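You operate a simulated robot arm through the tools that you are given. There is no shell and no other tool.

You are at the controls of a simulated two-armed robot. One attempt, no reset.

TASK
Centre the level stand's bubble with both levelling knobs and lock them.
Fine: free the levelling lock lever first; one knob alone does not reach; bubble between the two lines, lever locked again. Where these are worked on the way, their far stop is far enough and under half their travel is too little: levelling lock lever.

Only the result counts: the job must be done as asked and must still hold three seconds after the hand-in. Knocking over, shifting, dropping, spilling or breaking anything else fails it.

THE ROBOT
Two 7-joint arms with fingered hands on one trunk that stands fixed in place. Base frame: the origin is at the foot of the trunk, x ahead of it, y to its left, z up; the work surface is at about z = 78. Lengths are in cm, angles in degrees, forces in N, time in s.
The left shoulder is at [8, 24.1, 139.2], the right one opposite. Payload 4.9 kg a hand.
Tool frame (each hand has its own): the origin (TCP) lies between the finger pads and is the grasp point; the fingertips stand 3.2 cm ahead of it; z points along the fingers, y is the line along which they close. Largest opening 20 cm; the body of the gripper starts 8.9 cm behind the TCP. The gripper is a hand of 4 fingers: y runs from the thumb to the fingers, the wrist lies at [0, 0, -26.7] in the tool frame.
Orientation is that of the tool frame in the base frame, as a unit quaternion [x, y, z, w]. With the fingers straight down and closing along the base's y, the tool's x points along the base's -x, its y along +y and its z along -z.

THE INTERFACE
- The arms move only by the tool nudge_tool. It takes "left_motion", "right_motion" or both (then of equal length, played together; a hand with none holds still); each is a list of rows, each an object (a shift or turn left out is 0) with "delta_pos": the shift along the tool's x, y, z in cm, a list of three; "rot": the turn, a rotation vector about the tool's x, y, z in degrees, a list of three. In form: [{"delta_pos": [tx, ty, tz], "rot": [rx, ry, rz]}, ...]. A call has 1 to 20 rows; each row shifts and turns the commanded pose from where the row before left it, along the tool's axes as they then stand. Each row takes 0.2 s and may step no farther than 5 cm and 8.6 degrees from the row before; otherwise, the whole call is refused. A pose out of reach is approached as far as the arm can. The call stops where the force on the tool passes 40 N (or 10 N more than at its start, if that is more) or the arm is blocked; 0.2 s more then pass. In this call time passes only in rows, and 0.2 s behind the last. The reply holds the time, the measured pose of the TCP, the force on the tool along the base axes, the opening and the grip force, in the units named above and with some noise, with the torque about the TCP (base axes, N m) and any sound that the robot's microphone picked up.
- Cameras (640 x 400 px; columns grow to the right, rows downward): "scene" is now at [11.22, 1.22, 157.8]; the picture's right is [0.13, -0.99, -0.00], its down [-0.64, -0.08, -0.76] and it looks along [0.75, 0.10, -0.65] (base axes); focal length 370 px, centre (320, 200). "left" rides on the left gripper at [-6.9, -6.9, -11.6] in its tool frame; the picture's right is [0.71, -0.71, 0.00], its down [0.54, 0.54, -0.64] and it looks along [0.46, 0.45, 0.77] (tool axes); focal length 226 px, centre (320, 200). "right" rides on the right gripper at [6.9, -6.9, -11.6] in its tool frame; the picture's right is [0.71, 0.71, 0.00], its down [-0.54, 0.54, -0.64] and it looks along [-0.45, 0.45, 0.77] (tool axes); focal length 226 px, centre (320, 200). There is no depth. A picture from a camera that has moved, and an enlarged one, comes with that camera's place and axes in the base frame and with its lens. The place of the scene camera against the robot may be out by one fixed shift of up to 2.5 cm in any direction.
- grab_frame(camera): a new picture of that camera. It takes no simulated time.
- raise_lower(by): slides the trunk up (or, below 0, down) by that many cm; the arms and the scene camera ride with it, the base frame stays. It gives what a move gives, with no picture.
- move_fingers(finger1, finger2, finger3, thumb_bend, hand): sets how far each is bent, from 0 (flat) to 1 (curled in); at 0.3 the hand is open as for a grip, at 0.7 the pads meet at the TCP. One left out holds its place. A second passes; each finger stops where it meets its share of the squeeze, and holds until it gets a number again. It is the only way to open and close the hand. It gives what a move gives, with no picture; readings hold the bend of each and the force on the fingers (four entries, about 0 where the hand has none), thumb and palm.
- head_to(pan, tilt): turns the head with the scene camera to pan (to the left, within 86 degrees either way) and tilt (down, from -29 to 69), counted from straight ahead of the robot. It gives what a move gives.
- zoom(camera, box): a new picture of the part [left, top, right, bottom] of that camera's present view, enlarged. It takes no simulated time.
- finish_job(): hands the job in; it is judged then, once.

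Places have to be worked out from the pictures, the camera data and where the tool is seen. Open the grippers and draw the arms clear of the work before you hand the job in, unless the task says otherwise.

The tools are called after ">>>" by a JSON object that holds its "fn" and its "kwargs". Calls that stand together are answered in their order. nudge_tool: Moves the arms, as the interface text tells. Its arguments: {"type":"object","properties":{"left_motion":{"type":"array","items":{"type":"object","properties":{"delta_pos":{"type":"array","items":{"type":"number"}},"rot":{"type":"array","items":{"type":"number"}}}}},"right_motion":{"type":"array","items":{"type":"object","properties":{"delta_pos":{"type":"array","items":{"type":"number"}},"rot":{"type":"array","items":{"type":"number"}}}}}},"required":[]} The other tools are called the same way: raise_lower (by) slides the trunk up or down; move_fingers (finger1, finger2, finger3, thumb_bend, hand) moves the fingers one by one; head_to (pan, tilt) turns the head that bears the scene camera; grab_frame (camera) takes a picture; zoom (camera, box) takes an enlarged picture of a part of a camera's view; finish_job () hands the job in.

At the start:

```text
clock: 0.0
left_tool_pos: [75.12, 30.74, 115.31]
left_tcp_rot: [0.0, 1.0, 0.0, 0.0]
left_ft_force: [-0.4, -0.6, -0.1]
left_moment: [0.02, -0.01, 0.02]
left_opening: 20.0
left_finger_force: 0.0
left_shape: jaw
left_bend: [0.3, 0.3, 0.3, 0.3]
left_finger forces: [0.0, 0.1, 0.1, 0.0, 0.0, 0.0]
right_tool_pos: [78.47, -31.01, 116.02]
right_tcp_rot: [-0.001, 1.0, 0.0, 0.001]
right_ft_force: [0.4, 0.2, 0.4]
right_moment: [-0.03, 0.03, -0.01]
right_opening: 19.97
right_finger_force: 0.0
right_shape: jaw
right_bend: [0.3, 0.3, 0.3, 0.3]
right_finger forces: [0.1, 0.0, 0.0, 0.0, 0.1, 0.0]
trunk travel left (down, up): [-30.0, 54.0]
head pan, tilt: [7.4, 40.5]
```

scene: 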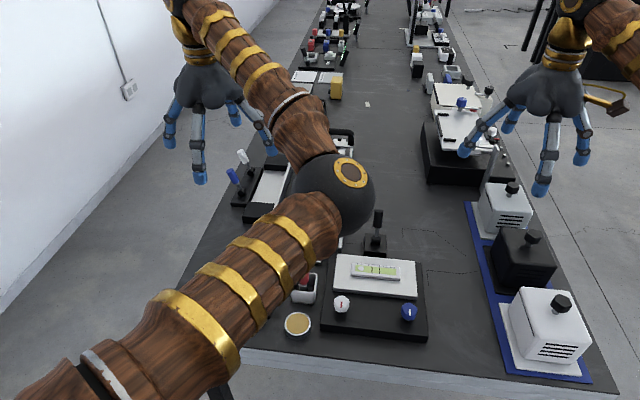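
right: 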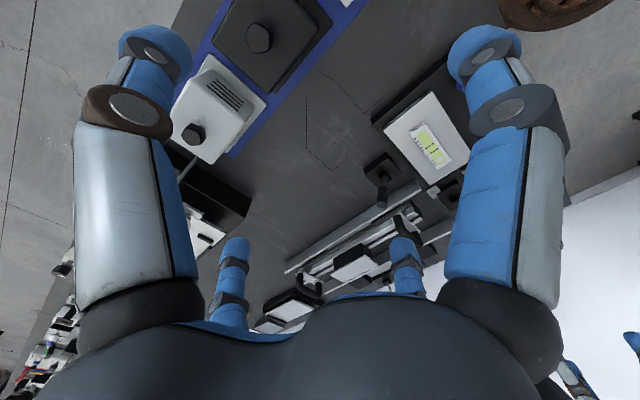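
left: 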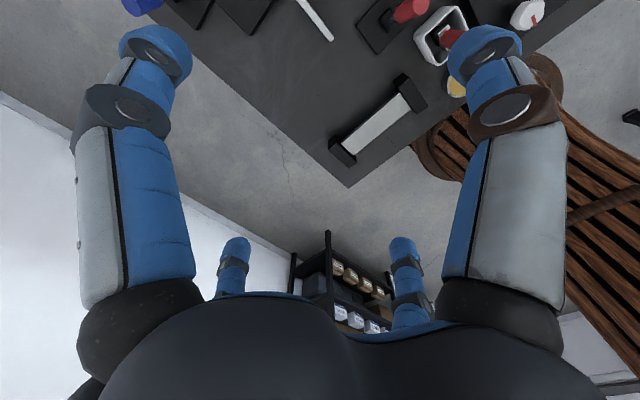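

The level stand appears in the lower centre of the scene view (white knob, blue knob, vial, and a black lever behind it). I zoom in to see the details.

>>> {"fn": "zoom", "kwargs": {"camera": "scene", "box": [280, 190, 440, 350]}}

>>> {"fn": "zoom", "kwargs": {"camera": "right", "box": [320, 80, 500, 220]}}

```text
2.50 times, centred on (360, 270) of scene
camera zoom: at [11.22, 1.22, 157.8], right [0.13, -0.99, 0.0], down [-0.64, -0.08, -0.76], along [0.75, 0.1, -0.65], focal length 926 px, centre (220, 25)
```

zoom: 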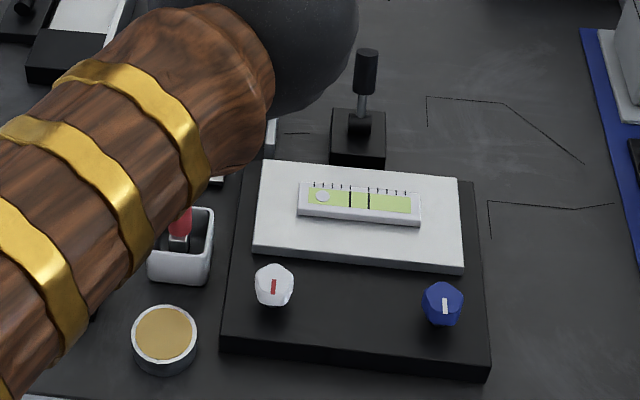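

```text
2.86 times, centred on (410, 150) of right
camera zoom: at [71.62, -37.99, 127.68], right [-0.71, 0.71, 0.0], down [0.54, 0.54, 0.64], along [0.45, 0.45, -0.77], focal length 646 px, centre (63, 343)
```

zoom: 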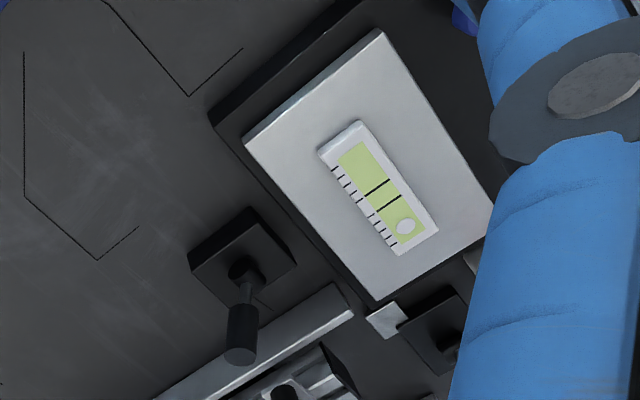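

The left arm's elbow hangs over the stand and blocks the view, so I shift the left hand outward (+y) and a bit back and up. Its tool axes map to base as [-x, +y, -z].

>>> {"fn": "nudge_tool", "kwargs": {"left_motion": [{"delta_pos": [1, 3, -2]}, {"delta_pos": [1, 3, -2]}, {"delta_pos": [1, 3, -2]}, {"delta_pos": [1, 3, -2]}, {"delta_pos": [1, 3, -2]}]}}

>>> {"fn": "grab_frame", "kwargs": {"camera": "scene"}}

```text
clock: 1.2
left_tool_pos: [70.24, 45.98, 125.3]
left_tcp_rot: [0.0, 1.0, 0.0, 0.0]
left_ft_force: [0.2, -0.3, -0.3]
left_moment: [-0.06, -0.03, -0.01]
left_opening: 20.0
left_finger_force: 0.1
left_shape: jaw
left_bend: [0.3, 0.3, 0.3, 0.3]
left_finger forces: [0.1, 0.0, 0.1, 0.1, 0.0, 0.0]
right_tool_pos: [78.53, -30.82, 116.11]
right_tcp_rot: [-0.001, 1.0, -0.001, 0.0]
right_ft_force: [-1.0, 0.3, 0.6]
right_moment: [0.0, -0.01, 0.01]
right_opening: 20.0
right_finger_force: 0.0
right_shape: jaw
right_bend: [0.3, 0.3, 0.3, 0.3]
right_finger forces: [0.0, 0.0, 0.0, 0.1, 0.1, 0.1]
trunk travel left (down, up): [-30.0, 54.0]
head pan, tilt: [7.4, 40.5]
```

```text
taken
camera scene: at [11.15, 1.38, 157.81], right [0.13, -0.99, 0.0], down [-0.64, -0.08, -0.76], along [0.75, 0.1, -0.65], focal length 370 px, centre (320, 200)
```

scene: 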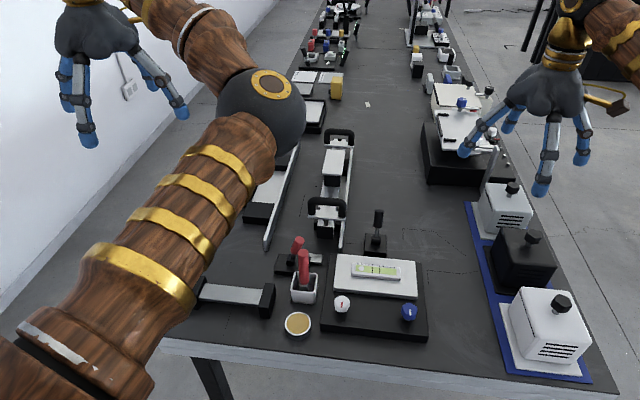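

The left arm is clear now, and I see two lever-like things near the stand (black one behind it, red one left of it). I zoom in for detail.

>>> {"fn": "zoom", "kwargs": {"camera": "scene", "box": [260, 200, 440, 345]}}

>>> {"fn": "zoom", "kwargs": {"camera": "scene", "box": [320, 245, 440, 345]}}

>>> {"fn": "zoom", "kwargs": {"camera": "scene", "box": [340, 195, 420, 265]}}

>>> {"fn": "zoom", "kwargs": {"camera": "scene", "box": [260, 225, 340, 345]}}

```text
2.76 times, centred on (350, 272) of scene
camera zoom: at [11.15, 1.38, 157.81], right [0.13, -0.99, 0.0], down [-0.64, -0.08, -0.76], along [0.75, 0.1, -0.65], focal length 1022 px, centre (237, 0)
```

zoom: 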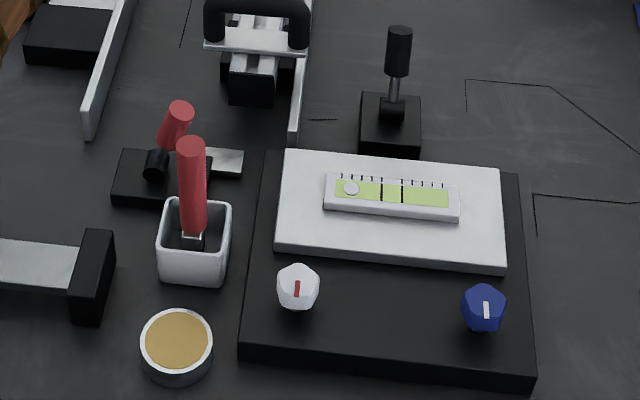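

```text
4.00 times, centred on (380, 295) of scene
camera zoom: at [11.15, 1.38, 157.81], right [0.13, -0.99, 0.0], down [-0.64, -0.08, -0.76], along [0.75, 0.1, -0.65], focal length 1482 px, centre (80, -180)
```

zoom: 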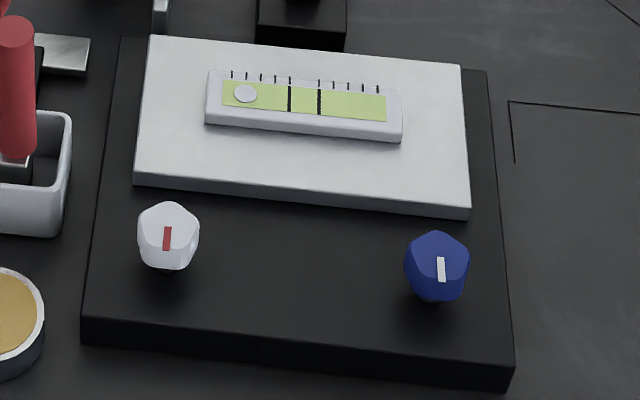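

```text
5.71 times, centred on (380, 230) of scene
camera zoom: at [11.15, 1.38, 157.81], right [0.13, -0.99, 0.0], down [-0.64, -0.08, -0.76], along [0.75, 0.1, -0.65], focal length 2117 px, centre (-23, 29)
```

zoom: 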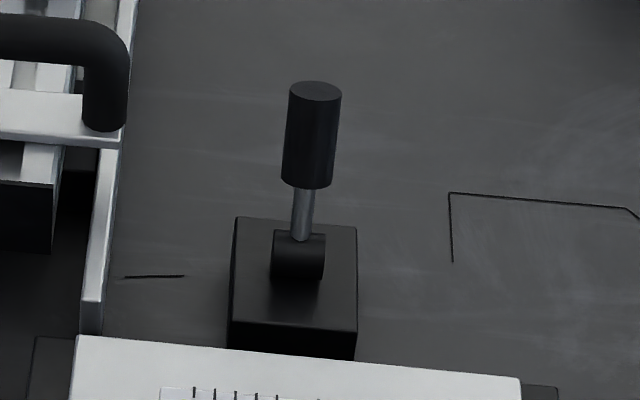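

```text
3.33 times, centred on (300, 285) of scene
camera zoom: at [11.15, 1.38, 157.81], right [0.13, -0.99, 0.0], down [-0.64, -0.08, -0.76], along [0.75, 0.1, -0.65], focal length 1235 px, centre (387, -83)
```

zoom: 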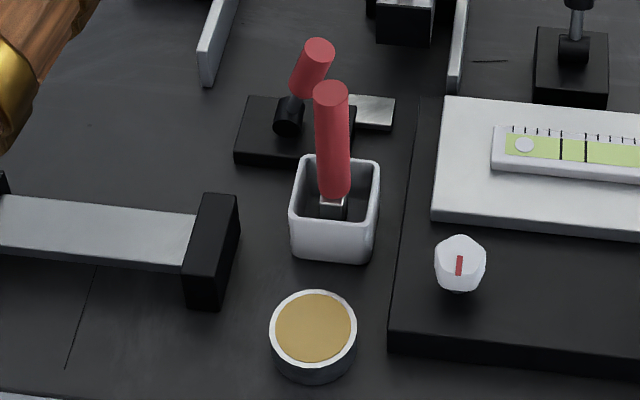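

The black lever sits centred directly behind the stand, so I take it as the levelling lock lever. I look at it in the right camera at higher zoom to work out its tilt and position.

>>> {"fn": "zoom", "kwargs": {"camera": "right", "box": [355, 140, 425, 210]}}

>>> {"fn": "zoom", "kwargs": {"camera": "left", "box": [320, 0, 640, 200]}}

```text
5.71 times, centred on (390, 175) of right
camera zoom: at [71.55, -37.87, 127.75], right [-0.71, 0.71, 0.0], down [0.54, 0.54, 0.64], along [0.45, 0.45, -0.77], focal length 1292 px, centre (-80, 343)
```

zoom: 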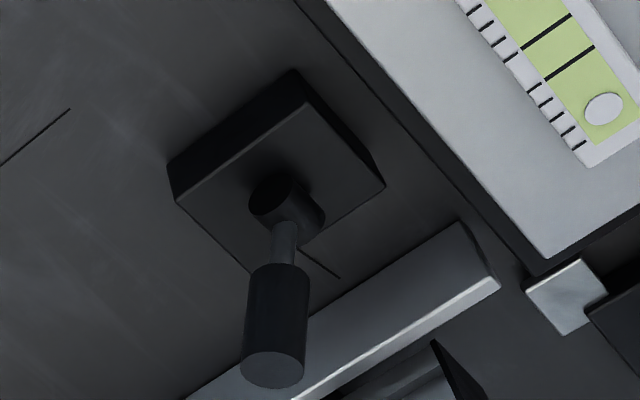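

```text
2.00 times, centred on (480, 100) of left
camera zoom: at [77.16, 38.98, 136.94], right [-0.71, -0.71, 0.0], down [-0.54, 0.54, 0.64], along [-0.45, 0.45, -0.77], focal length 452 px, centre (0, 400)
```

zoom: 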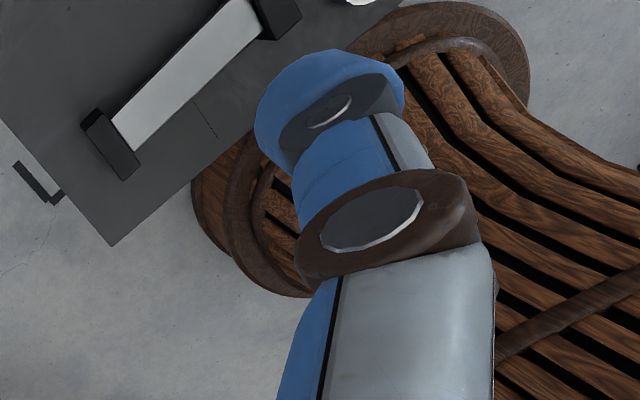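

From both cameras I triangulate the black lever: pivot about (82.4, -4.8, 82), tip about (85.3, -4.8, 90), so it leans away from the robot about 20°. I pre-curl the right fingers into a cage and check the opening.

>>> {"fn": "move_fingers", "kwargs": {"hand": "right", "finger1": 0.58, "finger2": 0.58, "finger3": 0.58, "thumb_bend": 0.58}}

>>> {"fn": "zoom", "kwargs": {"camera": "scene", "box": [440, 0, 640, 200]}}

>>> {"fn": "grab_frame", "kwargs": {"camera": "right"}}

```text
clock: 2.2
left_tool_pos: [70.2, 45.79, 125.34]
left_tcp_rot: [0.0, 1.0, 0.0, 0.0]
left_ft_force: [0.7, 0.7, 0.1]
left_moment: [-0.01, -0.01, 0.01]
left_opening: 20.01
left_finger_force: 0.1
left_shape: jaw
left_bend: [0.3, 0.3, 0.3, 0.3]
left_finger forces: [0.0, 0.1, 0.0, 0.0, 0.1, 0.0]
right_tool_pos: [78.53, -30.96, 116.1]
right_tcp_rot: [-0.001, 1.0, 0.0, -0.001]
right_ft_force: [-0.3, -0.4, -0.3]
right_moment: [-0.02, 0.02, 0.01]
right_opening: 4.44
right_finger_force: 0.0
right_shape: fingers
right_bend: [0.57, 0.57, 0.57, 0.57]
right_finger forces: [0.0, 0.1, 0.1, 0.0, 0.1, 0.1]
trunk travel left (down, up): [-30.0, 54.0]
head pan, tilt: [7.4, 40.5]
```

```text
2.00 times, centred on (540, 100) of scene
camera zoom: at [11.22, 1.24, 157.81], right [0.13, -0.99, 0.0], down [-0.64, -0.08, -0.76], along [0.75, 0.1, -0.65], focal length 741 px, centre (-120, 400)
```

zoom: 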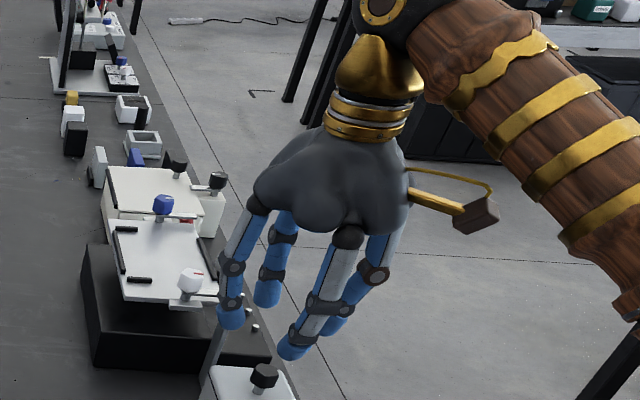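

```text
taken
camera right: at [71.61, -37.98, 127.68], right [-0.71, 0.71, 0.0], down [0.54, 0.54, 0.64], along [0.45, 0.45, -0.77], focal length 226 px, centre (320, 200)
```

right: 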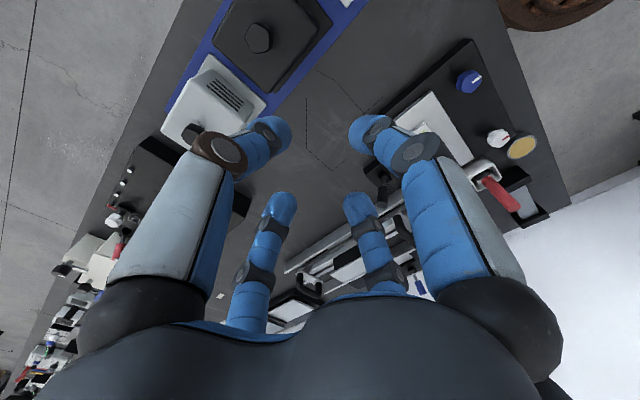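

The cage works (fingertips at roughly 4.5 cm radius around the tool axis). I carry the right hand over the lever at safe height and look again.

>>> {"fn": "nudge_tool", "kwargs": {"right_motion": [{"delta_pos": [-1, 4.4, 0]}, {"delta_pos": [-1, 4.4, 0]}, {"delta_pos": [-1, 4.4, 0]}, {"delta_pos": [-1, 4.4, 0]}, {"delta_pos": [-1, 4.4, 0]}, {"delta_pos": [-1, 4.2, 0]}, {"delta_pos": [0, 0, 3]}, {"delta_pos": [0, 0, 3]}]}}

>>> {"fn": "grab_frame", "kwargs": {"camera": "right"}}

>>> {"fn": "grab_frame", "kwargs": {"camera": "scene"}}

```text
clock: 4.0
left_tool_pos: [70.35, 45.64, 125.28]
left_tcp_rot: [0.0, 1.0, 0.0, -0.001]
left_ft_force: [0.8, -0.1, -0.6]
left_moment: [-0.01, 0.02, 0.01]
left_opening: 20.0
left_finger_force: 0.1
left_shape: jaw
left_bend: [0.3, 0.3, 0.3, 0.3]
left_finger forces: [0.0, 0.0, 0.0, 0.0, 0.0, 0.0]
right_tool_pos: [84.8, -4.79, 110.02]
right_tcp_rot: [0.0, 1.0, 0.0, -0.001]
right_ft_force: [0.3, 0.4, 0.3]
right_moment: [0.03, 0.0, -0.01]
right_opening: 4.41
right_finger_force: 0.0
right_shape: fingers
right_bend: [0.57, 0.57, 0.57, 0.57]
right_finger forces: [0.0, 0.0, 0.1, 0.0, 0.0, 0.1]
trunk travel left (down, up): [-30.0, 54.0]
head pan, tilt: [7.4, 40.5]
```

```text
taken
camera right: at [77.73, -11.88, 121.65], right [-0.71, 0.71, 0.0], down [0.54, 0.54, 0.64], along [0.45, 0.46, -0.77], focal length 226 px, centre (320, 200)
```

right: 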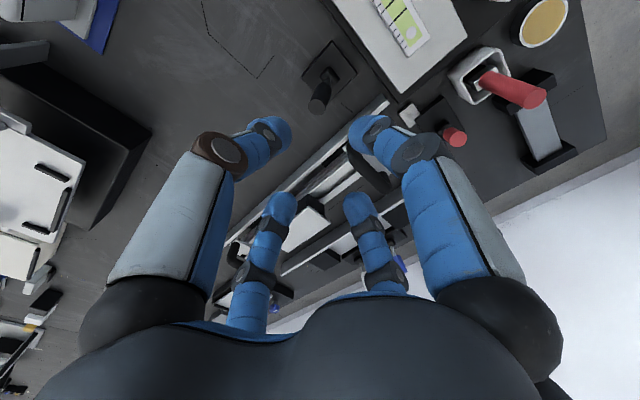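

```text
taken
camera scene: at [11.32, 1.21, 157.81], right [0.13, -0.99, 0.0], down [-0.64, -0.08, -0.76], along [0.75, 0.1, -0.65], focal length 370 px, centre (320, 200)
```

scene: 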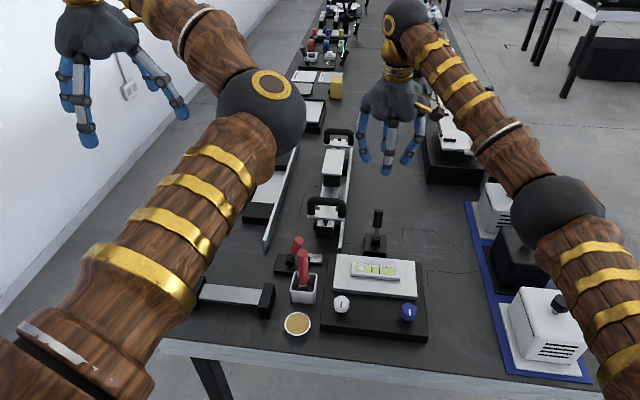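

I zoom on the lever from this second vantage to triangulate it with the hand camera alone.

>>> {"fn": "zoom", "kwargs": {"camera": "right", "box": [280, 30, 380, 130]}}

>>> {"fn": "zoom", "kwargs": {"camera": "right", "box": [360, 0, 580, 160]}}

```text
4.00 times, centred on (330, 80) of right
camera zoom: at [77.73, -11.88, 121.65], right [-0.71, 0.71, 0.0], down [0.54, 0.54, 0.64], along [0.45, 0.46, -0.77], focal length 904 px, centre (280, 680)
```

zoom: 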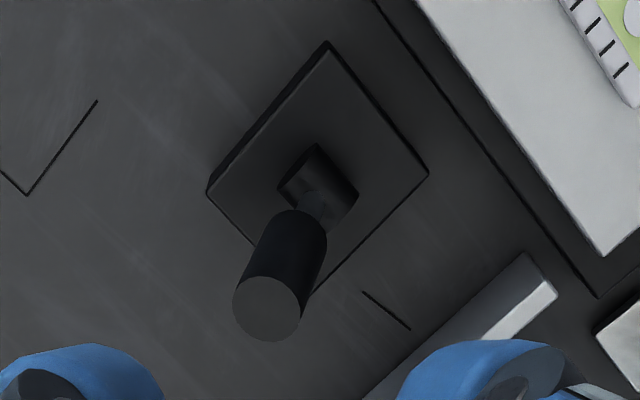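

```text
2.50 times, centred on (470, 80) of right
camera zoom: at [77.73, -11.88, 121.65], right [-0.71, 0.71, 0.0], down [0.54, 0.54, 0.64], along [0.45, 0.46, -0.77], focal length 565 px, centre (-55, 500)
```

zoom: 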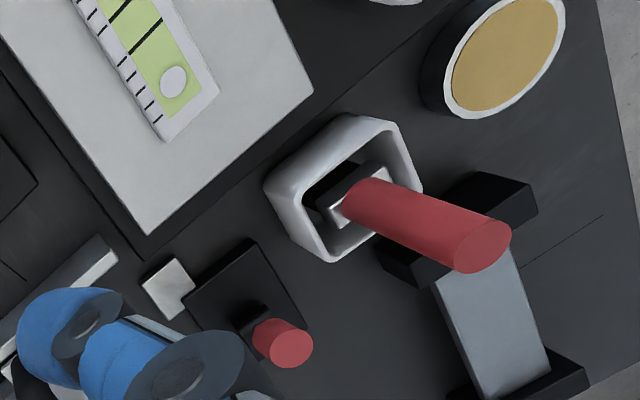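

Lever tip confirmed at about (85.1, -5.1, 90.3), pivot (82.4, -5.1, 82). I lower the finger cage around the handle to TCP z≈88.

>>> {"fn": "nudge_tool", "kwargs": {"right_motion": [{"delta_pos": [0.3, -0.3, 4]}, {"delta_pos": [0, 0, 4]}, {"delta_pos": [0, 0, 4]}, {"delta_pos": [0, 0, 4]}, {"delta_pos": [0, 0, 3]}, {"delta_pos": [0, 0, 3]}]}}

>>> {"fn": "grab_frame", "kwargs": {"camera": "right"}}

>>> {"fn": "zoom", "kwargs": {"camera": "scene", "box": [320, 120, 460, 260]}}

```text
clock: 5.4
left_tool_pos: [70.22, 45.72, 125.28]
left_tcp_rot: [-0.001, 1.0, 0.001, 0.0]
left_ft_force: [0.6, 0.1, -0.4]
left_moment: [0.0, -0.02, -0.05]
left_opening: 19.97
left_finger_force: 0.0
left_shape: jaw
left_bend: [0.3, 0.3, 0.3, 0.3]
left_finger forces: [0.0, 0.0, 0.1, 0.0, 0.1, 0.0]
right_tool_pos: [84.47, -5.12, 88.1]
right_tcp_rot: [0.0, 1.0, 0.0, 0.001]
right_ft_force: [1.1, -1.3, -0.4]
right_moment: [0.02, -0.02, 0.04]
right_opening: 4.41
right_finger_force: 0.1
right_shape: fingers
right_bend: [0.57, 0.57, 0.57, 0.57]
right_finger forces: [0.1, 0.0, 0.0, 0.1, 0.1, 0.0]
trunk travel left (down, up): [-30.0, 54.0]
head pan, tilt: [7.4, 40.5]
```

```text
taken
camera right: at [77.36, -12.11, 99.65], right [-0.71, 0.71, 0.0], down [0.54, 0.54, 0.64], along [0.45, 0.45, -0.77], focal length 226 px, centre (320, 200)
```

right: 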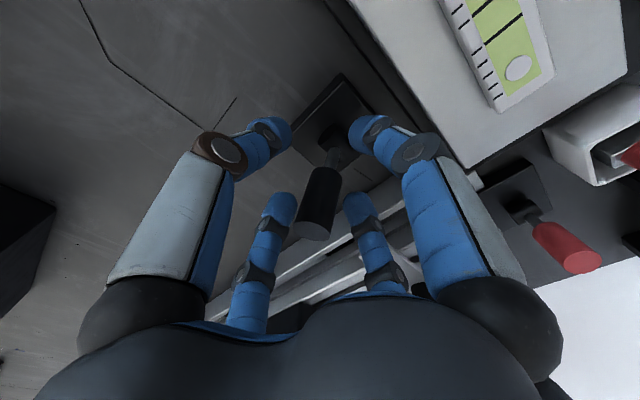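

```text
2.86 times, centred on (390, 190) of scene
camera zoom: at [11.27, 1.24, 157.81], right [0.13, -0.99, 0.0], down [-0.64, -0.08, -0.76], along [0.75, 0.1, -0.65], focal length 1058 px, centre (120, 229)
```

zoom: 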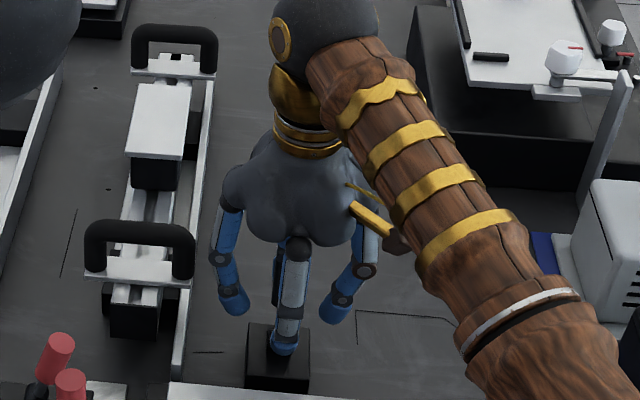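

The handle is inside the cage. I raise 1.5 cm for clearance over the vial plate (top ≈ 82.6), then tighten the cage slightly.

>>> {"fn": "nudge_tool", "kwargs": {"right_motion": [{"delta_pos": [-0.3, 0, -1.5]}]}}

>>> {"fn": "move_fingers", "kwargs": {"hand": "right", "finger1": 0.63, "finger2": 0.63, "finger3": 0.63, "thumb_bend": 0.63}}

>>> {"fn": "grab_frame", "kwargs": {"camera": "right"}}

```text
clock: 5.8
left_tool_pos: [70.22, 45.71, 125.35]
left_tcp_rot: [0.0, 1.0, 0.001, 0.0]
left_ft_force: [-1.1, 0.8, -0.8]
left_moment: [0.01, 0.01, 0.03]
left_opening: 20.02
left_finger_force: 0.0
left_shape: jaw
left_bend: [0.3, 0.3, 0.3, 0.3]
left_finger forces: [0.0, 0.1, 0.0, 0.1, 0.0, 0.0]
right_tool_pos: [84.54, -5.09, 89.65]
right_tcp_rot: [0.0, 1.0, 0.0, -0.001]
right_ft_force: [0.3, -0.3, 0.6]
right_moment: [0.02, 0.01, -0.02]
right_opening: 4.41
right_finger_force: 0.0
right_shape: fingers
right_bend: [0.57, 0.57, 0.57, 0.57]
right_finger forces: [0.1, 0.0, 0.0, 0.0, 0.0, 0.0]
trunk travel left (down, up): [-30.0, 54.0]
head pan, tilt: [7.4, 40.5]
```

```text
clock: 6.8
left_tool_pos: [70.23, 45.75, 125.33]
left_tcp_rot: [0.0, 1.0, -0.001, 0.0]
left_ft_force: [-0.9, 0.0, -0.1]
left_moment: [0.03, 0.02, 0.02]
left_opening: 19.98
left_finger_force: 0.1
left_shape: jaw
left_bend: [0.3, 0.3, 0.3, 0.3]
left_finger forces: [0.0, 0.0, 0.1, 0.0, 0.0, 0.1]
right_tool_pos: [84.6, -5.03, 89.6]
right_tcp_rot: [-0.001, 1.0, 0.0, 0.001]
right_ft_force: [-0.6, -0.2, 0.3]
right_moment: [-0.02, -0.01, 0.02]
right_opening: 2.36
right_finger_force: 0.6
right_shape: fingers
right_bend: [0.63, 0.63, 0.63, 0.63]
right_finger forces: [0.4, 0.0, 0.1, 0.1, 0.0, 0.0]
trunk travel left (down, up): [-30.0, 54.0]
head pan, tilt: [7.4, 40.5]
```

```text
taken
camera right: at [77.61, -12.04, 101.19], right [-0.71, 0.71, 0.0], down [0.54, 0.54, 0.64], along [0.45, 0.45, -0.77], focal length 226 px, centre (320, 200)
```

right: 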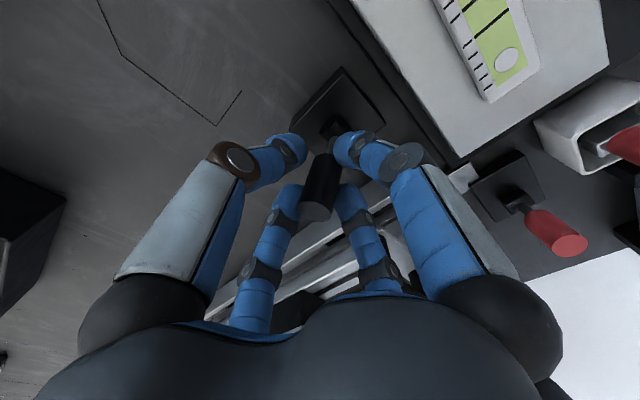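

The cage now snugly fits the 2.4 cm handle with light contact. I pull it toward the robot (-x) in small steps, watching force.

>>> {"fn": "nudge_tool", "kwargs": {"right_motion": [{"delta_pos": [0.5, 0, 0]}, {"delta_pos": [0.5, 0, 0]}, {"delta_pos": [0.5, 0, 0]}, {"delta_pos": [0.5, 0, 0]}, {"delta_pos": [0.5, 0, 0]}]}}

>>> {"fn": "grab_frame", "kwargs": {"camera": "right"}}

```text
clock: 8.0
left_tool_pos: [70.2, 45.73, 125.32]
left_tcp_rot: [0.0, 1.0, 0.001, 0.0]
left_ft_force: [0.0, 0.6, 0.2]
left_moment: [-0.01, -0.02, 0.01]
left_opening: 20.02
left_finger_force: 0.1
left_shape: jaw
left_bend: [0.3, 0.3, 0.3, 0.3]
left_finger forces: [0.0, 0.1, 0.2, 0.1, 0.0, 0.0]
right_tool_pos: [82.11, -5.12, 89.58]
right_tcp_rot: [-0.001, 1.0, 0.0, 0.001]
right_ft_force: [1.6, -0.6, 0.9]
right_moment: [-0.04, -0.1, 0.03]
right_opening: 2.33
right_finger_force: 0.7
right_shape: fingers
right_bend: [0.63, 0.63, 0.62, 0.63]
right_finger forces: [0.0, 0.0, 1.6, 0.0, 0.0, 0.0]
trunk travel left (down, up): [-30.0, 54.0]
head pan, tilt: [7.4, 40.5]
```

```text
taken
camera right: at [75.07, -12.08, 101.18], right [-0.71, 0.71, 0.0], down [0.54, 0.54, 0.64], along [0.45, 0.45, -0.77], focal length 226 px, centre (320, 200)
```

right: 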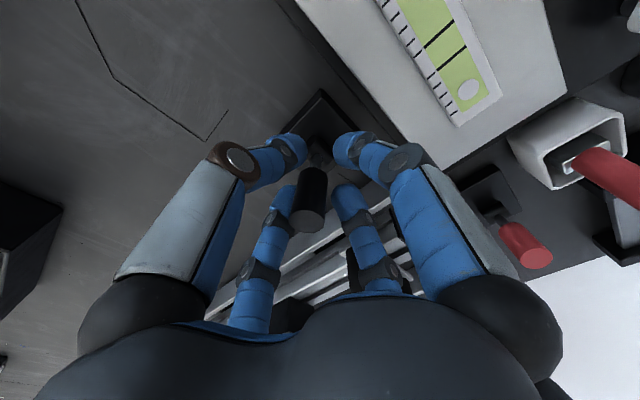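

The lever is following with only ~1.6 N (tip now near x≈83.4). I continue pulling.

>>> {"fn": "nudge_tool", "kwargs": {"right_motion": [{"delta_pos": [0.5, 0, 0]}, {"delta_pos": [0.5, 0, 0]}, {"delta_pos": [0.5, 0, 0]}, {"delta_pos": [0.5, 0, 0]}, {"delta_pos": [0.5, 0, 0]}, {"delta_pos": [0.5, 0, 0]}]}}

>>> {"fn": "grab_frame", "kwargs": {"camera": "right"}}

>>> {"fn": "zoom", "kwargs": {"camera": "scene", "box": [320, 160, 440, 260]}}

```text
clock: 9.4
left_tool_pos: [70.29, 45.79, 125.29]
left_tcp_rot: [0.0, 1.0, 0.0, 0.0]
left_ft_force: [0.1, 0.6, -0.1]
left_moment: [0.01, -0.02, 0.0]
left_opening: 19.96
left_finger_force: 0.2
left_shape: jaw
left_bend: [0.3, 0.3, 0.3, 0.3]
left_finger forces: [0.1, 0.1, 0.0, 0.1, 0.1, 0.0]
right_tool_pos: [79.3, -5.0, 89.77]
right_tcp_rot: [0.0, 1.0, 0.0, 0.001]
right_ft_force: [9.7, -0.7, 9.2]
right_moment: [-0.02, -0.51, 0.01]
right_opening: 2.31
right_finger_force: 5.8
right_shape: fingers
right_bend: [0.63, 0.63, 0.59, 0.63]
right_finger forces: [0.0, 0.0, 10.8, 0.0, 0.0, 0.0]
trunk travel left (down, up): [-30.0, 54.0]
head pan, tilt: [7.4, 40.5]
```

```text
taken
camera right: at [72.15, -12.09, 101.29], right [-0.71, 0.71, 0.0], down [0.54, 0.54, 0.64], along [0.46, 0.45, -0.76], focal length 226 px, centre (320, 200)
```

right: 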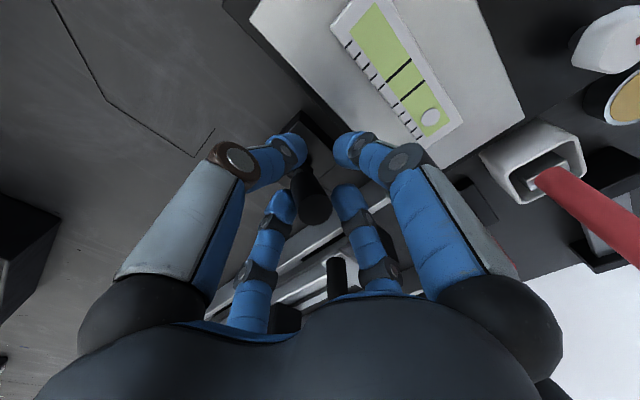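

```text
4.00 times, centred on (380, 210) of scene
camera zoom: at [11.23, 1.24, 157.82], right [0.13, -0.99, 0.0], down [-0.64, -0.08, -0.76], along [0.75, 0.1, -0.65], focal length 1482 px, centre (80, 160)
```

zoom: 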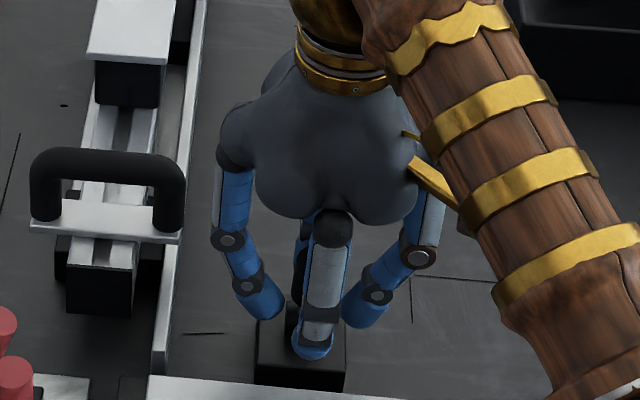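

The tip is now at x≈79.3 (≈ -20°), with force rising to ~10 N, which suggests a stop. I push slightly more to confirm.

>>> {"fn": "nudge_tool", "kwargs": {"right_motion": [{"delta_pos": [0.4, 0, 0]}, {"delta_pos": [0.4, 0, 0]}]}}

>>> {"fn": "zoom", "kwargs": {"camera": "right", "box": [240, 90, 400, 240]}}

```text
clock: 10.0
left_tool_pos: [70.21, 45.79, 125.43]
left_tcp_rot: [0.0, 1.0, 0.0, -0.001]
left_ft_force: [-0.1, 0.2, 0.6]
left_moment: [0.03, -0.02, -0.01]
left_opening: 20.0
left_finger_force: 0.1
left_shape: jaw
left_bend: [0.3, 0.3, 0.3, 0.3]
left_finger forces: [0.1, 0.0, 0.2, 0.1, 0.0, 0.0]
right_tool_pos: [78.32, -5.16, 89.75]
right_tcp_rot: [0.0, 1.0, 0.0, 0.001]
right_ft_force: [13.5, -0.1, 18.0]
right_moment: [0.03, -1.18, -0.04]
right_opening: 2.3
right_finger_force: 9.4
right_shape: fingers
right_bend: [0.63, 0.63, 0.56, 0.63]
right_finger forces: [0.0, 0.1, 18.9, 0.0, 0.0, 0.0]
trunk travel left (down, up): [-30.0, 54.0]
head pan, tilt: [7.4, 40.5]
```

```text
2.67 times, centred on (320, 165) of right
camera zoom: at [71.3, -12.13, 101.33], right [-0.71, 0.71, 0.0], down [0.54, 0.54, 0.64], along [0.46, 0.45, -0.76], focal length 603 px, centre (320, 293)
```

zoom: 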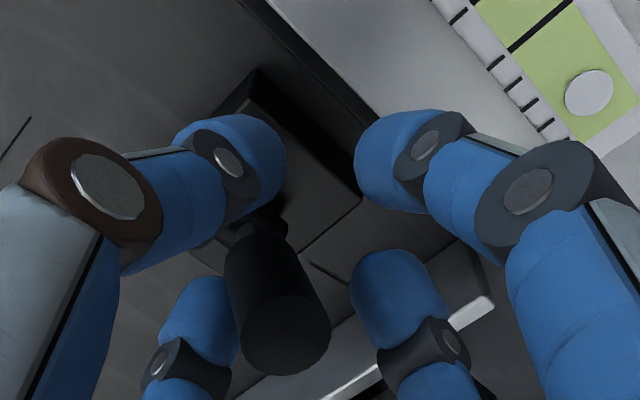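

The tip stayed at x≈79.3 while force rose, so the lever is at its far stop (free). I back off 1.3 cm and lift the hand straight up.

>>> {"fn": "nudge_tool", "kwargs": {"right_motion": [{"delta_pos": [-0.8, 0, 0]}, {"delta_pos": [-0.7, 0, 0]}]}}

>>> {"fn": "move_fingers", "kwargs": {"hand": "right", "finger1": 0.55, "finger2": 0.55, "finger3": 0.55, "thumb_bend": 0.55}}

>>> {"fn": "nudge_tool", "kwargs": {"right_motion": [{"delta_pos": [0, 0, -2]}, {"delta_pos": [0, 0, -4]}, {"delta_pos": [0, 0, -4]}, {"delta_pos": [0, 0, -4]}, {"delta_pos": [0, 0, -4]}]}}

>>> {"fn": "grab_frame", "kwargs": {"camera": "right"}}

>>> {"fn": "grab_frame", "kwargs": {"camera": "scene"}}

```text
clock: 10.6
left_tool_pos: [70.2, 45.72, 125.21]
left_tcp_rot: [0.0, 1.0, 0.0, 0.0]
left_ft_force: [-0.2, 0.6, 0.7]
left_moment: [-0.01, 0.0, 0.0]
left_opening: 20.01
left_finger_force: 0.1
left_shape: jaw
left_bend: [0.3, 0.3, 0.3, 0.3]
left_finger forces: [0.0, 0.0, 0.0, 0.0, 0.0, 0.1]
right_tool_pos: [79.61, -5.04, 89.4]
right_tcp_rot: [0.0, 1.0, -0.001, -0.002]
right_ft_force: [2.8, -0.9, -1.8]
right_moment: [-0.03, -0.03, -0.03]
right_opening: 2.31
right_finger_force: 1.6
right_shape: fingers
right_bend: [0.63, 0.63, 0.61, 0.63]
right_finger forces: [0.1, 0.0, 2.9, 0.0, 0.0, 0.0]
trunk travel left (down, up): [-30.0, 54.0]
head pan, tilt: [7.4, 40.5]
```

```text
clock: 11.6
left_tool_pos: [70.19, 45.8, 125.41]
left_tcp_rot: [0.0, 1.0, 0.001, 0.0]
left_ft_force: [0.2, -0.4, 0.8]
left_moment: [-0.05, 0.01, 0.0]
left_opening: 20.01
left_finger_force: 0.1
left_shape: jaw
left_bend: [0.3, 0.3, 0.3, 0.3]
left_finger forces: [0.0, 0.0, 0.0, 0.0, 0.1, 0.1]
right_tool_pos: [79.79, -5.06, 89.65]
right_tcp_rot: [0.0, 1.0, 0.0, 0.0]
right_ft_force: [0.3, 0.4, 0.5]
right_moment: [-0.01, -0.01, 0.02]
right_opening: 5.08
right_finger_force: 0.0
right_shape: fingers
right_bend: [0.55, 0.55, 0.55, 0.55]
right_finger forces: [0.1, 0.1, 0.1, 0.0, 0.0, 0.1]
trunk travel left (down, up): [-30.0, 54.0]
head pan, tilt: [7.4, 40.5]
```

```text
clock: 12.8
left_tool_pos: [70.17, 45.7, 125.3]
left_tcp_rot: [0.0, 1.0, 0.0, 0.0]
left_ft_force: [-0.6, 0.6, -0.6]
left_moment: [-0.01, 0.01, -0.01]
left_opening: 20.01
left_finger_force: 0.1
left_shape: jaw
left_bend: [0.3, 0.3, 0.3, 0.3]
left_finger forces: [0.0, 0.0, 0.0, 0.0, 0.0, 0.1]
right_tool_pos: [79.72, -4.99, 107.63]
right_tcp_rot: [-0.001, 1.0, 0.0, 0.0]
right_ft_force: [-0.3, -0.4, -0.6]
right_moment: [0.01, -0.04, 0.03]
right_opening: 5.08
right_finger_force: 0.2
right_shape: fingers
right_bend: [0.55, 0.55, 0.55, 0.55]
right_finger forces: [0.0, 0.0, 0.0, 0.1, 0.0, 0.0]
trunk travel left (down, up): [-30.0, 54.0]
head pan, tilt: [7.4, 40.5]
```

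```text
taken
camera right: at [72.71, -12.14, 119.25], right [-0.71, 0.71, 0.0], down [0.54, 0.54, 0.64], along [0.45, 0.45, -0.77], focal length 226 px, centre (320, 200)
```

right: 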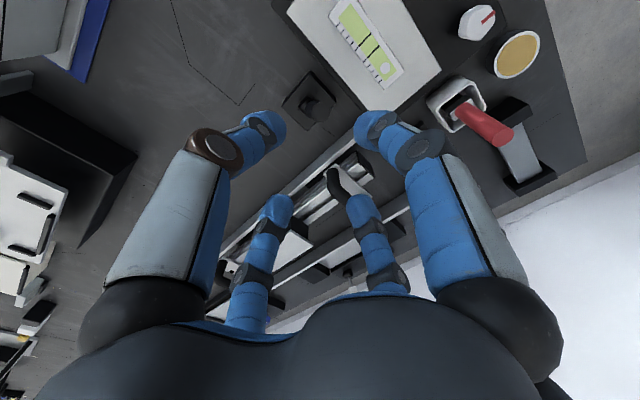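

```text
taken
camera scene: at [11.11, 1.24, 157.8], right [0.13, -0.99, 0.0], down [-0.64, -0.08, -0.76], along [0.75, 0.1, -0.65], focal length 370 px, centre (320, 200)
```

scene: 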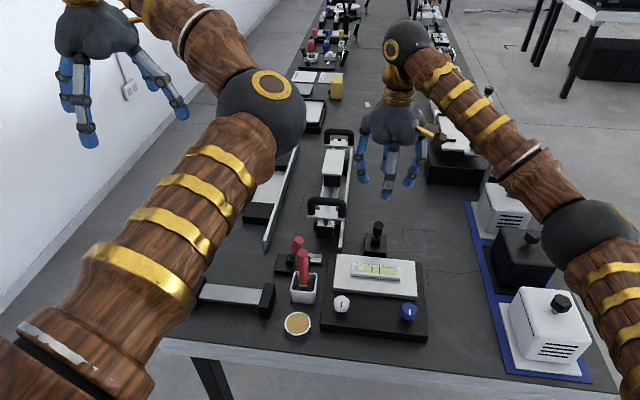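

The lever stays in the freed position, leaning toward the robot. Now I locate the knobs; I zoom into the knob region from both cameras.

>>> {"fn": "zoom", "kwargs": {"camera": "right", "box": [420, 0, 520, 80]}}

>>> {"fn": "zoom", "kwargs": {"camera": "scene", "box": [325, 245, 435, 345]}}

```text
5.00 times, centred on (470, 40) of right
camera zoom: at [72.71, -12.14, 119.25], right [-0.71, 0.71, 0.0], down [0.54, 0.54, 0.64], along [0.45, 0.45, -0.77], focal length 1130 px, centre (-430, 1000)
```

zoom: 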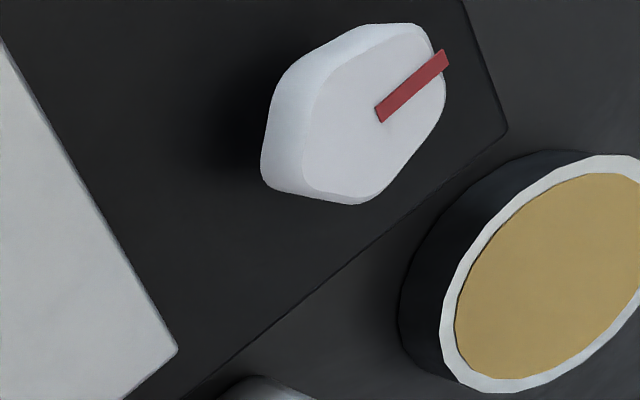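

```text
4.00 times, centred on (380, 295) of scene
camera zoom: at [11.11, 1.24, 157.8], right [0.13, -0.99, 0.0], down [-0.64, -0.08, -0.76], along [0.75, 0.1, -0.65], focal length 1482 px, centre (80, -180)
```

zoom: 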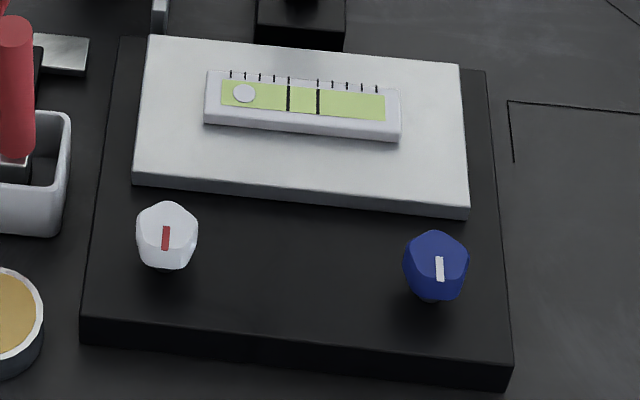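

Both knobs have vertical axes with pointers toward the robot; I estimate white at (59.7, 2.6, 84) and blue at (59.7, -12.3, 84). I move the right hand over the blue knob at height and look.

>>> {"fn": "nudge_tool", "kwargs": {"right_motion": [{"delta_pos": [4, -1.46, 0]}, {"delta_pos": [4, -1.46, 0]}, {"delta_pos": [4, -1.46, 0]}, {"delta_pos": [4, -1.46, 0]}, {"delta_pos": [4, -1.46, 0]}]}}

>>> {"fn": "grab_frame", "kwargs": {"camera": "right"}}

>>> {"fn": "grab_frame", "kwargs": {"camera": "scene"}}

```text
clock: 14.0
left_tool_pos: [70.13, 45.68, 125.43]
left_tcp_rot: [0.0, 1.0, 0.0, 0.001]
left_ft_force: [-1.1, -0.7, 0.2]
left_moment: [-0.02, -0.04, -0.01]
left_opening: 20.02
left_finger_force: 0.1
left_shape: jaw
left_bend: [0.3, 0.3, 0.3, 0.3]
left_finger forces: [0.0, 0.0, 0.0, 0.1, 0.1, 0.1]
right_tool_pos: [59.59, -12.58, 107.66]
right_tcp_rot: [-0.001, 1.0, 0.0, 0.001]
right_ft_force: [-0.4, -0.1, -0.6]
right_moment: [-0.01, -0.04, 0.03]
right_opening: 5.09
right_finger_force: 0.0
right_shape: fingers
right_bend: [0.55, 0.55, 0.55, 0.55]
right_finger forces: [0.0, 0.0, 0.1, 0.0, 0.0, 0.0]
trunk travel left (down, up): [-30.0, 54.0]
head pan, tilt: [7.4, 40.5]
```

```text
taken
camera right: at [52.59, -19.66, 119.19], right [-0.71, 0.71, 0.0], down [0.54, 0.54, 0.64], along [0.45, 0.46, -0.77], focal length 226 px, centre (320, 200)
```

right: 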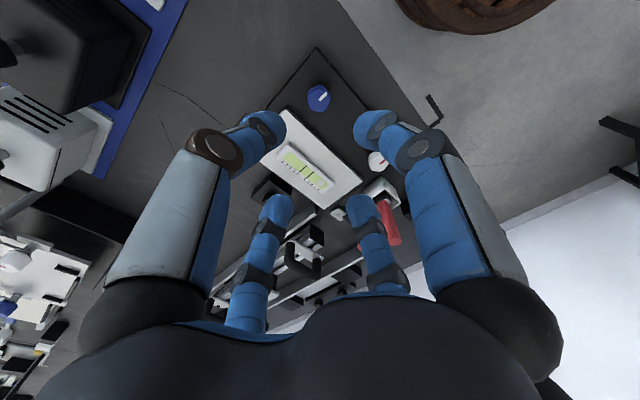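

```text
taken
camera scene: at [11.06, 1.12, 157.82], right [0.13, -0.99, 0.0], down [-0.64, -0.08, -0.76], along [0.75, 0.1, -0.65], focal length 370 px, centre (320, 200)
```

scene: 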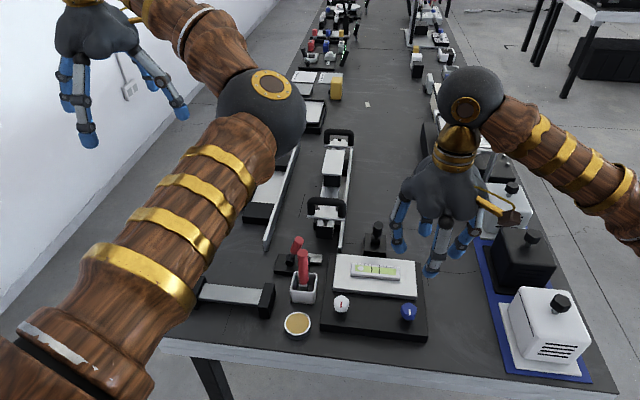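

The right camera sees both knobs and the vial between its fingers. I zoom in to pin down the knob positions.

>>> {"fn": "zoom", "kwargs": {"camera": "right", "box": [270, 50, 400, 180]}}

>>> {"fn": "zoom", "kwargs": {"camera": "right", "box": [295, 70, 345, 120]}}

```text
3.08 times, centred on (335, 115) of right
camera zoom: at [52.59, -19.66, 119.19], right [-0.71, 0.71, 0.0], down [0.54, 0.54, 0.64], along [0.45, 0.46, -0.77], focal length 696 px, centre (274, 462)
```

zoom: 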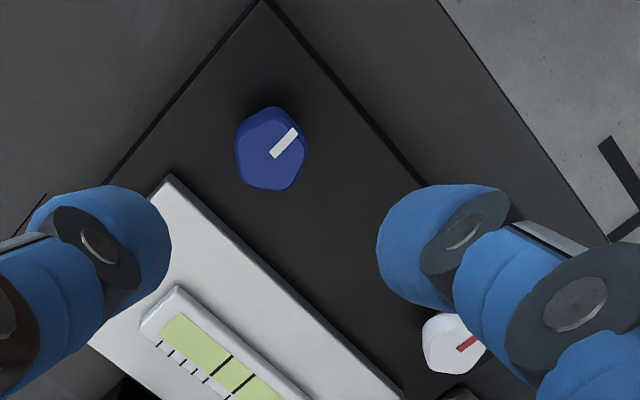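

```text
8.00 times, centred on (320, 95) of right
camera zoom: at [52.59, -19.66, 119.19], right [-0.71, 0.71, 0.0], down [0.54, 0.54, 0.64], along [0.45, 0.46, -0.77], focal length 1808 px, centre (320, 1040)
```

zoom: 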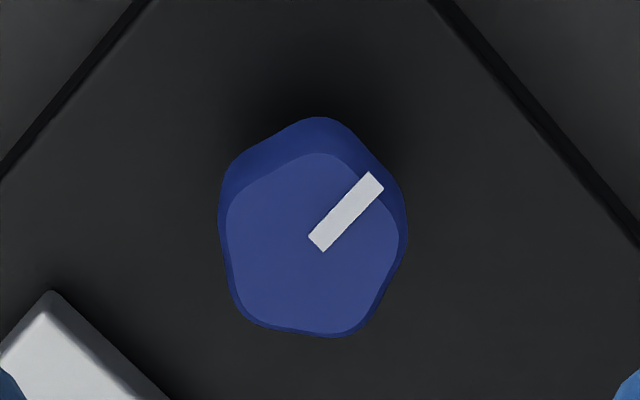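

Both knob tops are at z≈84: white (59.55, 2.6), blue (59.9, -12.45), each ~3.6 cm wide pentagons; the plate edge at x≈64.6 is close, so I narrow the cage and yaw the hand 43° so that the fingers straddle diagonally, then descend partway.

>>> {"fn": "move_fingers", "kwargs": {"hand": "right", "finger1": 0.6, "finger2": 0.6, "finger3": 0.6, "thumb_bend": 0.6}}

>>> {"fn": "nudge_tool", "kwargs": {"right_motion": [{"delta_pos": [-0.3, 0.1, 3], "rot": [0, 0, -8.6]}, {"delta_pos": [0, 0, 3], "rot": [0, 0, -8.6]}, {"delta_pos": [0, 0, 3], "rot": [0, 0, -8.6]}, {"delta_pos": [0, 0, 3], "rot": [0, 0, -8.6]}, {"delta_pos": [0, 0, 2], "rot": [0, 0, -8.6]}]}}

>>> {"fn": "grab_frame", "kwargs": {"camera": "right"}}

>>> {"fn": "grab_frame", "kwargs": {"camera": "scene"}}

```text
clock: 15.0
left_tool_pos: [70.24, 45.69, 125.36]
left_tcp_rot: [-0.001, 1.0, 0.0, 0.0]
left_ft_force: [-0.1, 0.2, 1.4]
left_moment: [-0.01, 0.01, -0.02]
left_opening: 19.98
left_finger_force: 0.0
left_shape: jaw
left_bend: [0.3, 0.3, 0.3, 0.3]
left_finger forces: [0.1, 0.1, 0.0, 0.0, 0.1, 0.0]
right_tool_pos: [59.78, -12.5, 107.7]
right_tcp_rot: [0.0, 1.0, 0.0, 0.0]
right_ft_force: [-0.1, 0.6, 0.5]
right_moment: [0.0, 0.0, -0.01]
right_opening: 3.37
right_finger_force: 0.2
right_shape: fingers
right_bend: [0.6, 0.6, 0.6, 0.6]
right_finger forces: [0.0, 0.1, 0.0, 0.1, 0.0, 0.0]
trunk travel left (down, up): [-30.0, 54.0]
head pan, tilt: [7.4, 40.5]
```

```text
clock: 16.2
left_tool_pos: [70.18, 45.76, 125.35]
left_tcp_rot: [0.0, 1.0, 0.0, 0.0]
left_ft_force: [0.3, 0.3, -0.1]
left_moment: [0.02, 0.0, 0.0]
left_opening: 19.99
left_finger_force: 0.1
left_shape: jaw
left_bend: [0.3, 0.3, 0.3, 0.3]
left_finger forces: [0.1, 0.0, 0.1, 0.0, 0.2, 0.0]
right_tool_pos: [60.12, -12.37, 93.55]
right_tcp_rot: [-0.367, 0.93, 0.0, 0.001]
right_ft_force: [-0.6, 0.1, -0.1]
right_moment: [0.03, -0.01, 0.01]
right_opening: 3.36
right_finger_force: 0.0
right_shape: fingers
right_bend: [0.6, 0.6, 0.6, 0.6]
right_finger forces: [0.0, 0.1, 0.0, 0.0, 0.0, 0.0]
trunk travel left (down, up): [-30.0, 54.0]
head pan, tilt: [7.4, 40.5]
```

```text
taken
camera right: at [59.62, -22.18, 105.19], right [-1.0, 0.03, 0.0], down [0.02, 0.77, 0.64], along [0.02, 0.64, -0.77], focal length 226 px, centre (320, 200)
```

right: 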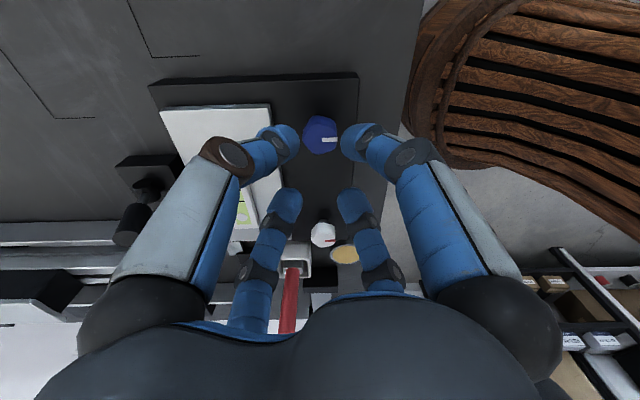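

```text
taken
camera scene: at [11.21, 1.22, 157.81], right [0.13, -0.99, 0.0], down [-0.64, -0.08, -0.76], along [0.75, 0.1, -0.65], focal length 370 px, centre (320, 200)
```

scene: 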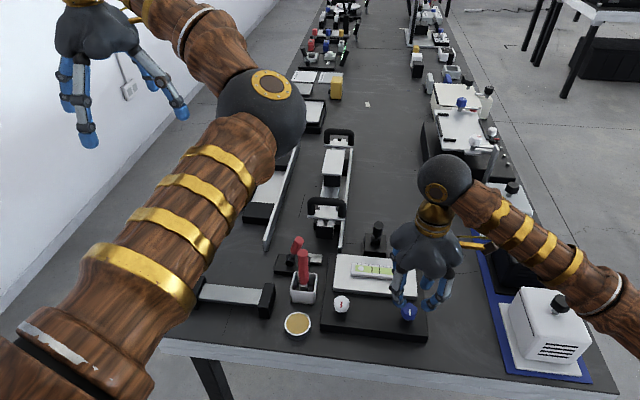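

I zoom in on the knob from this closer vantage to refine its centre.

>>> {"fn": "zoom", "kwargs": {"camera": "right", "box": [285, 100, 355, 160]}}

>>> {"fn": "zoom", "kwargs": {"camera": "scene", "box": [325, 225, 455, 345]}}

```text
6.67 times, centred on (320, 130) of right
camera zoom: at [59.62, -22.18, 105.19], right [-1.0, 0.03, 0.0], down [0.02, 0.77, 0.64], along [0.02, 0.64, -0.77], focal length 1507 px, centre (320, 667)
```

zoom: 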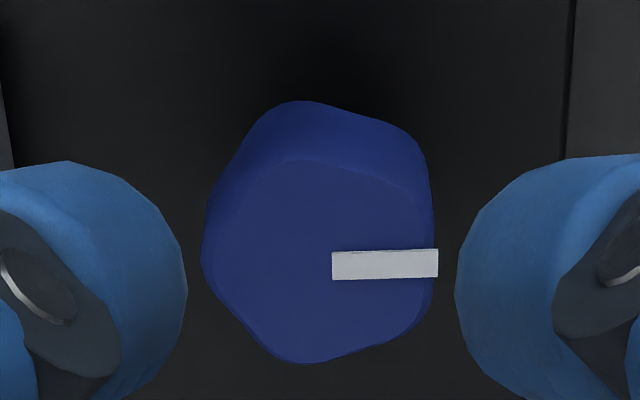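

```text
3.33 times, centred on (390, 285) of scene
camera zoom: at [11.21, 1.22, 157.81], right [0.13, -0.99, 0.0], down [-0.64, -0.08, -0.76], along [0.75, 0.1, -0.65], focal length 1235 px, centre (87, -83)
```

zoom: 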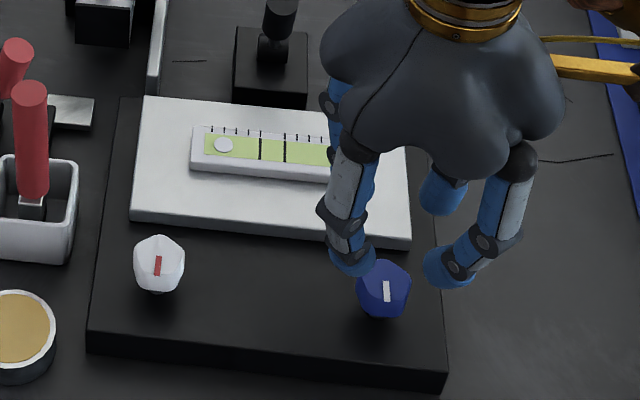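

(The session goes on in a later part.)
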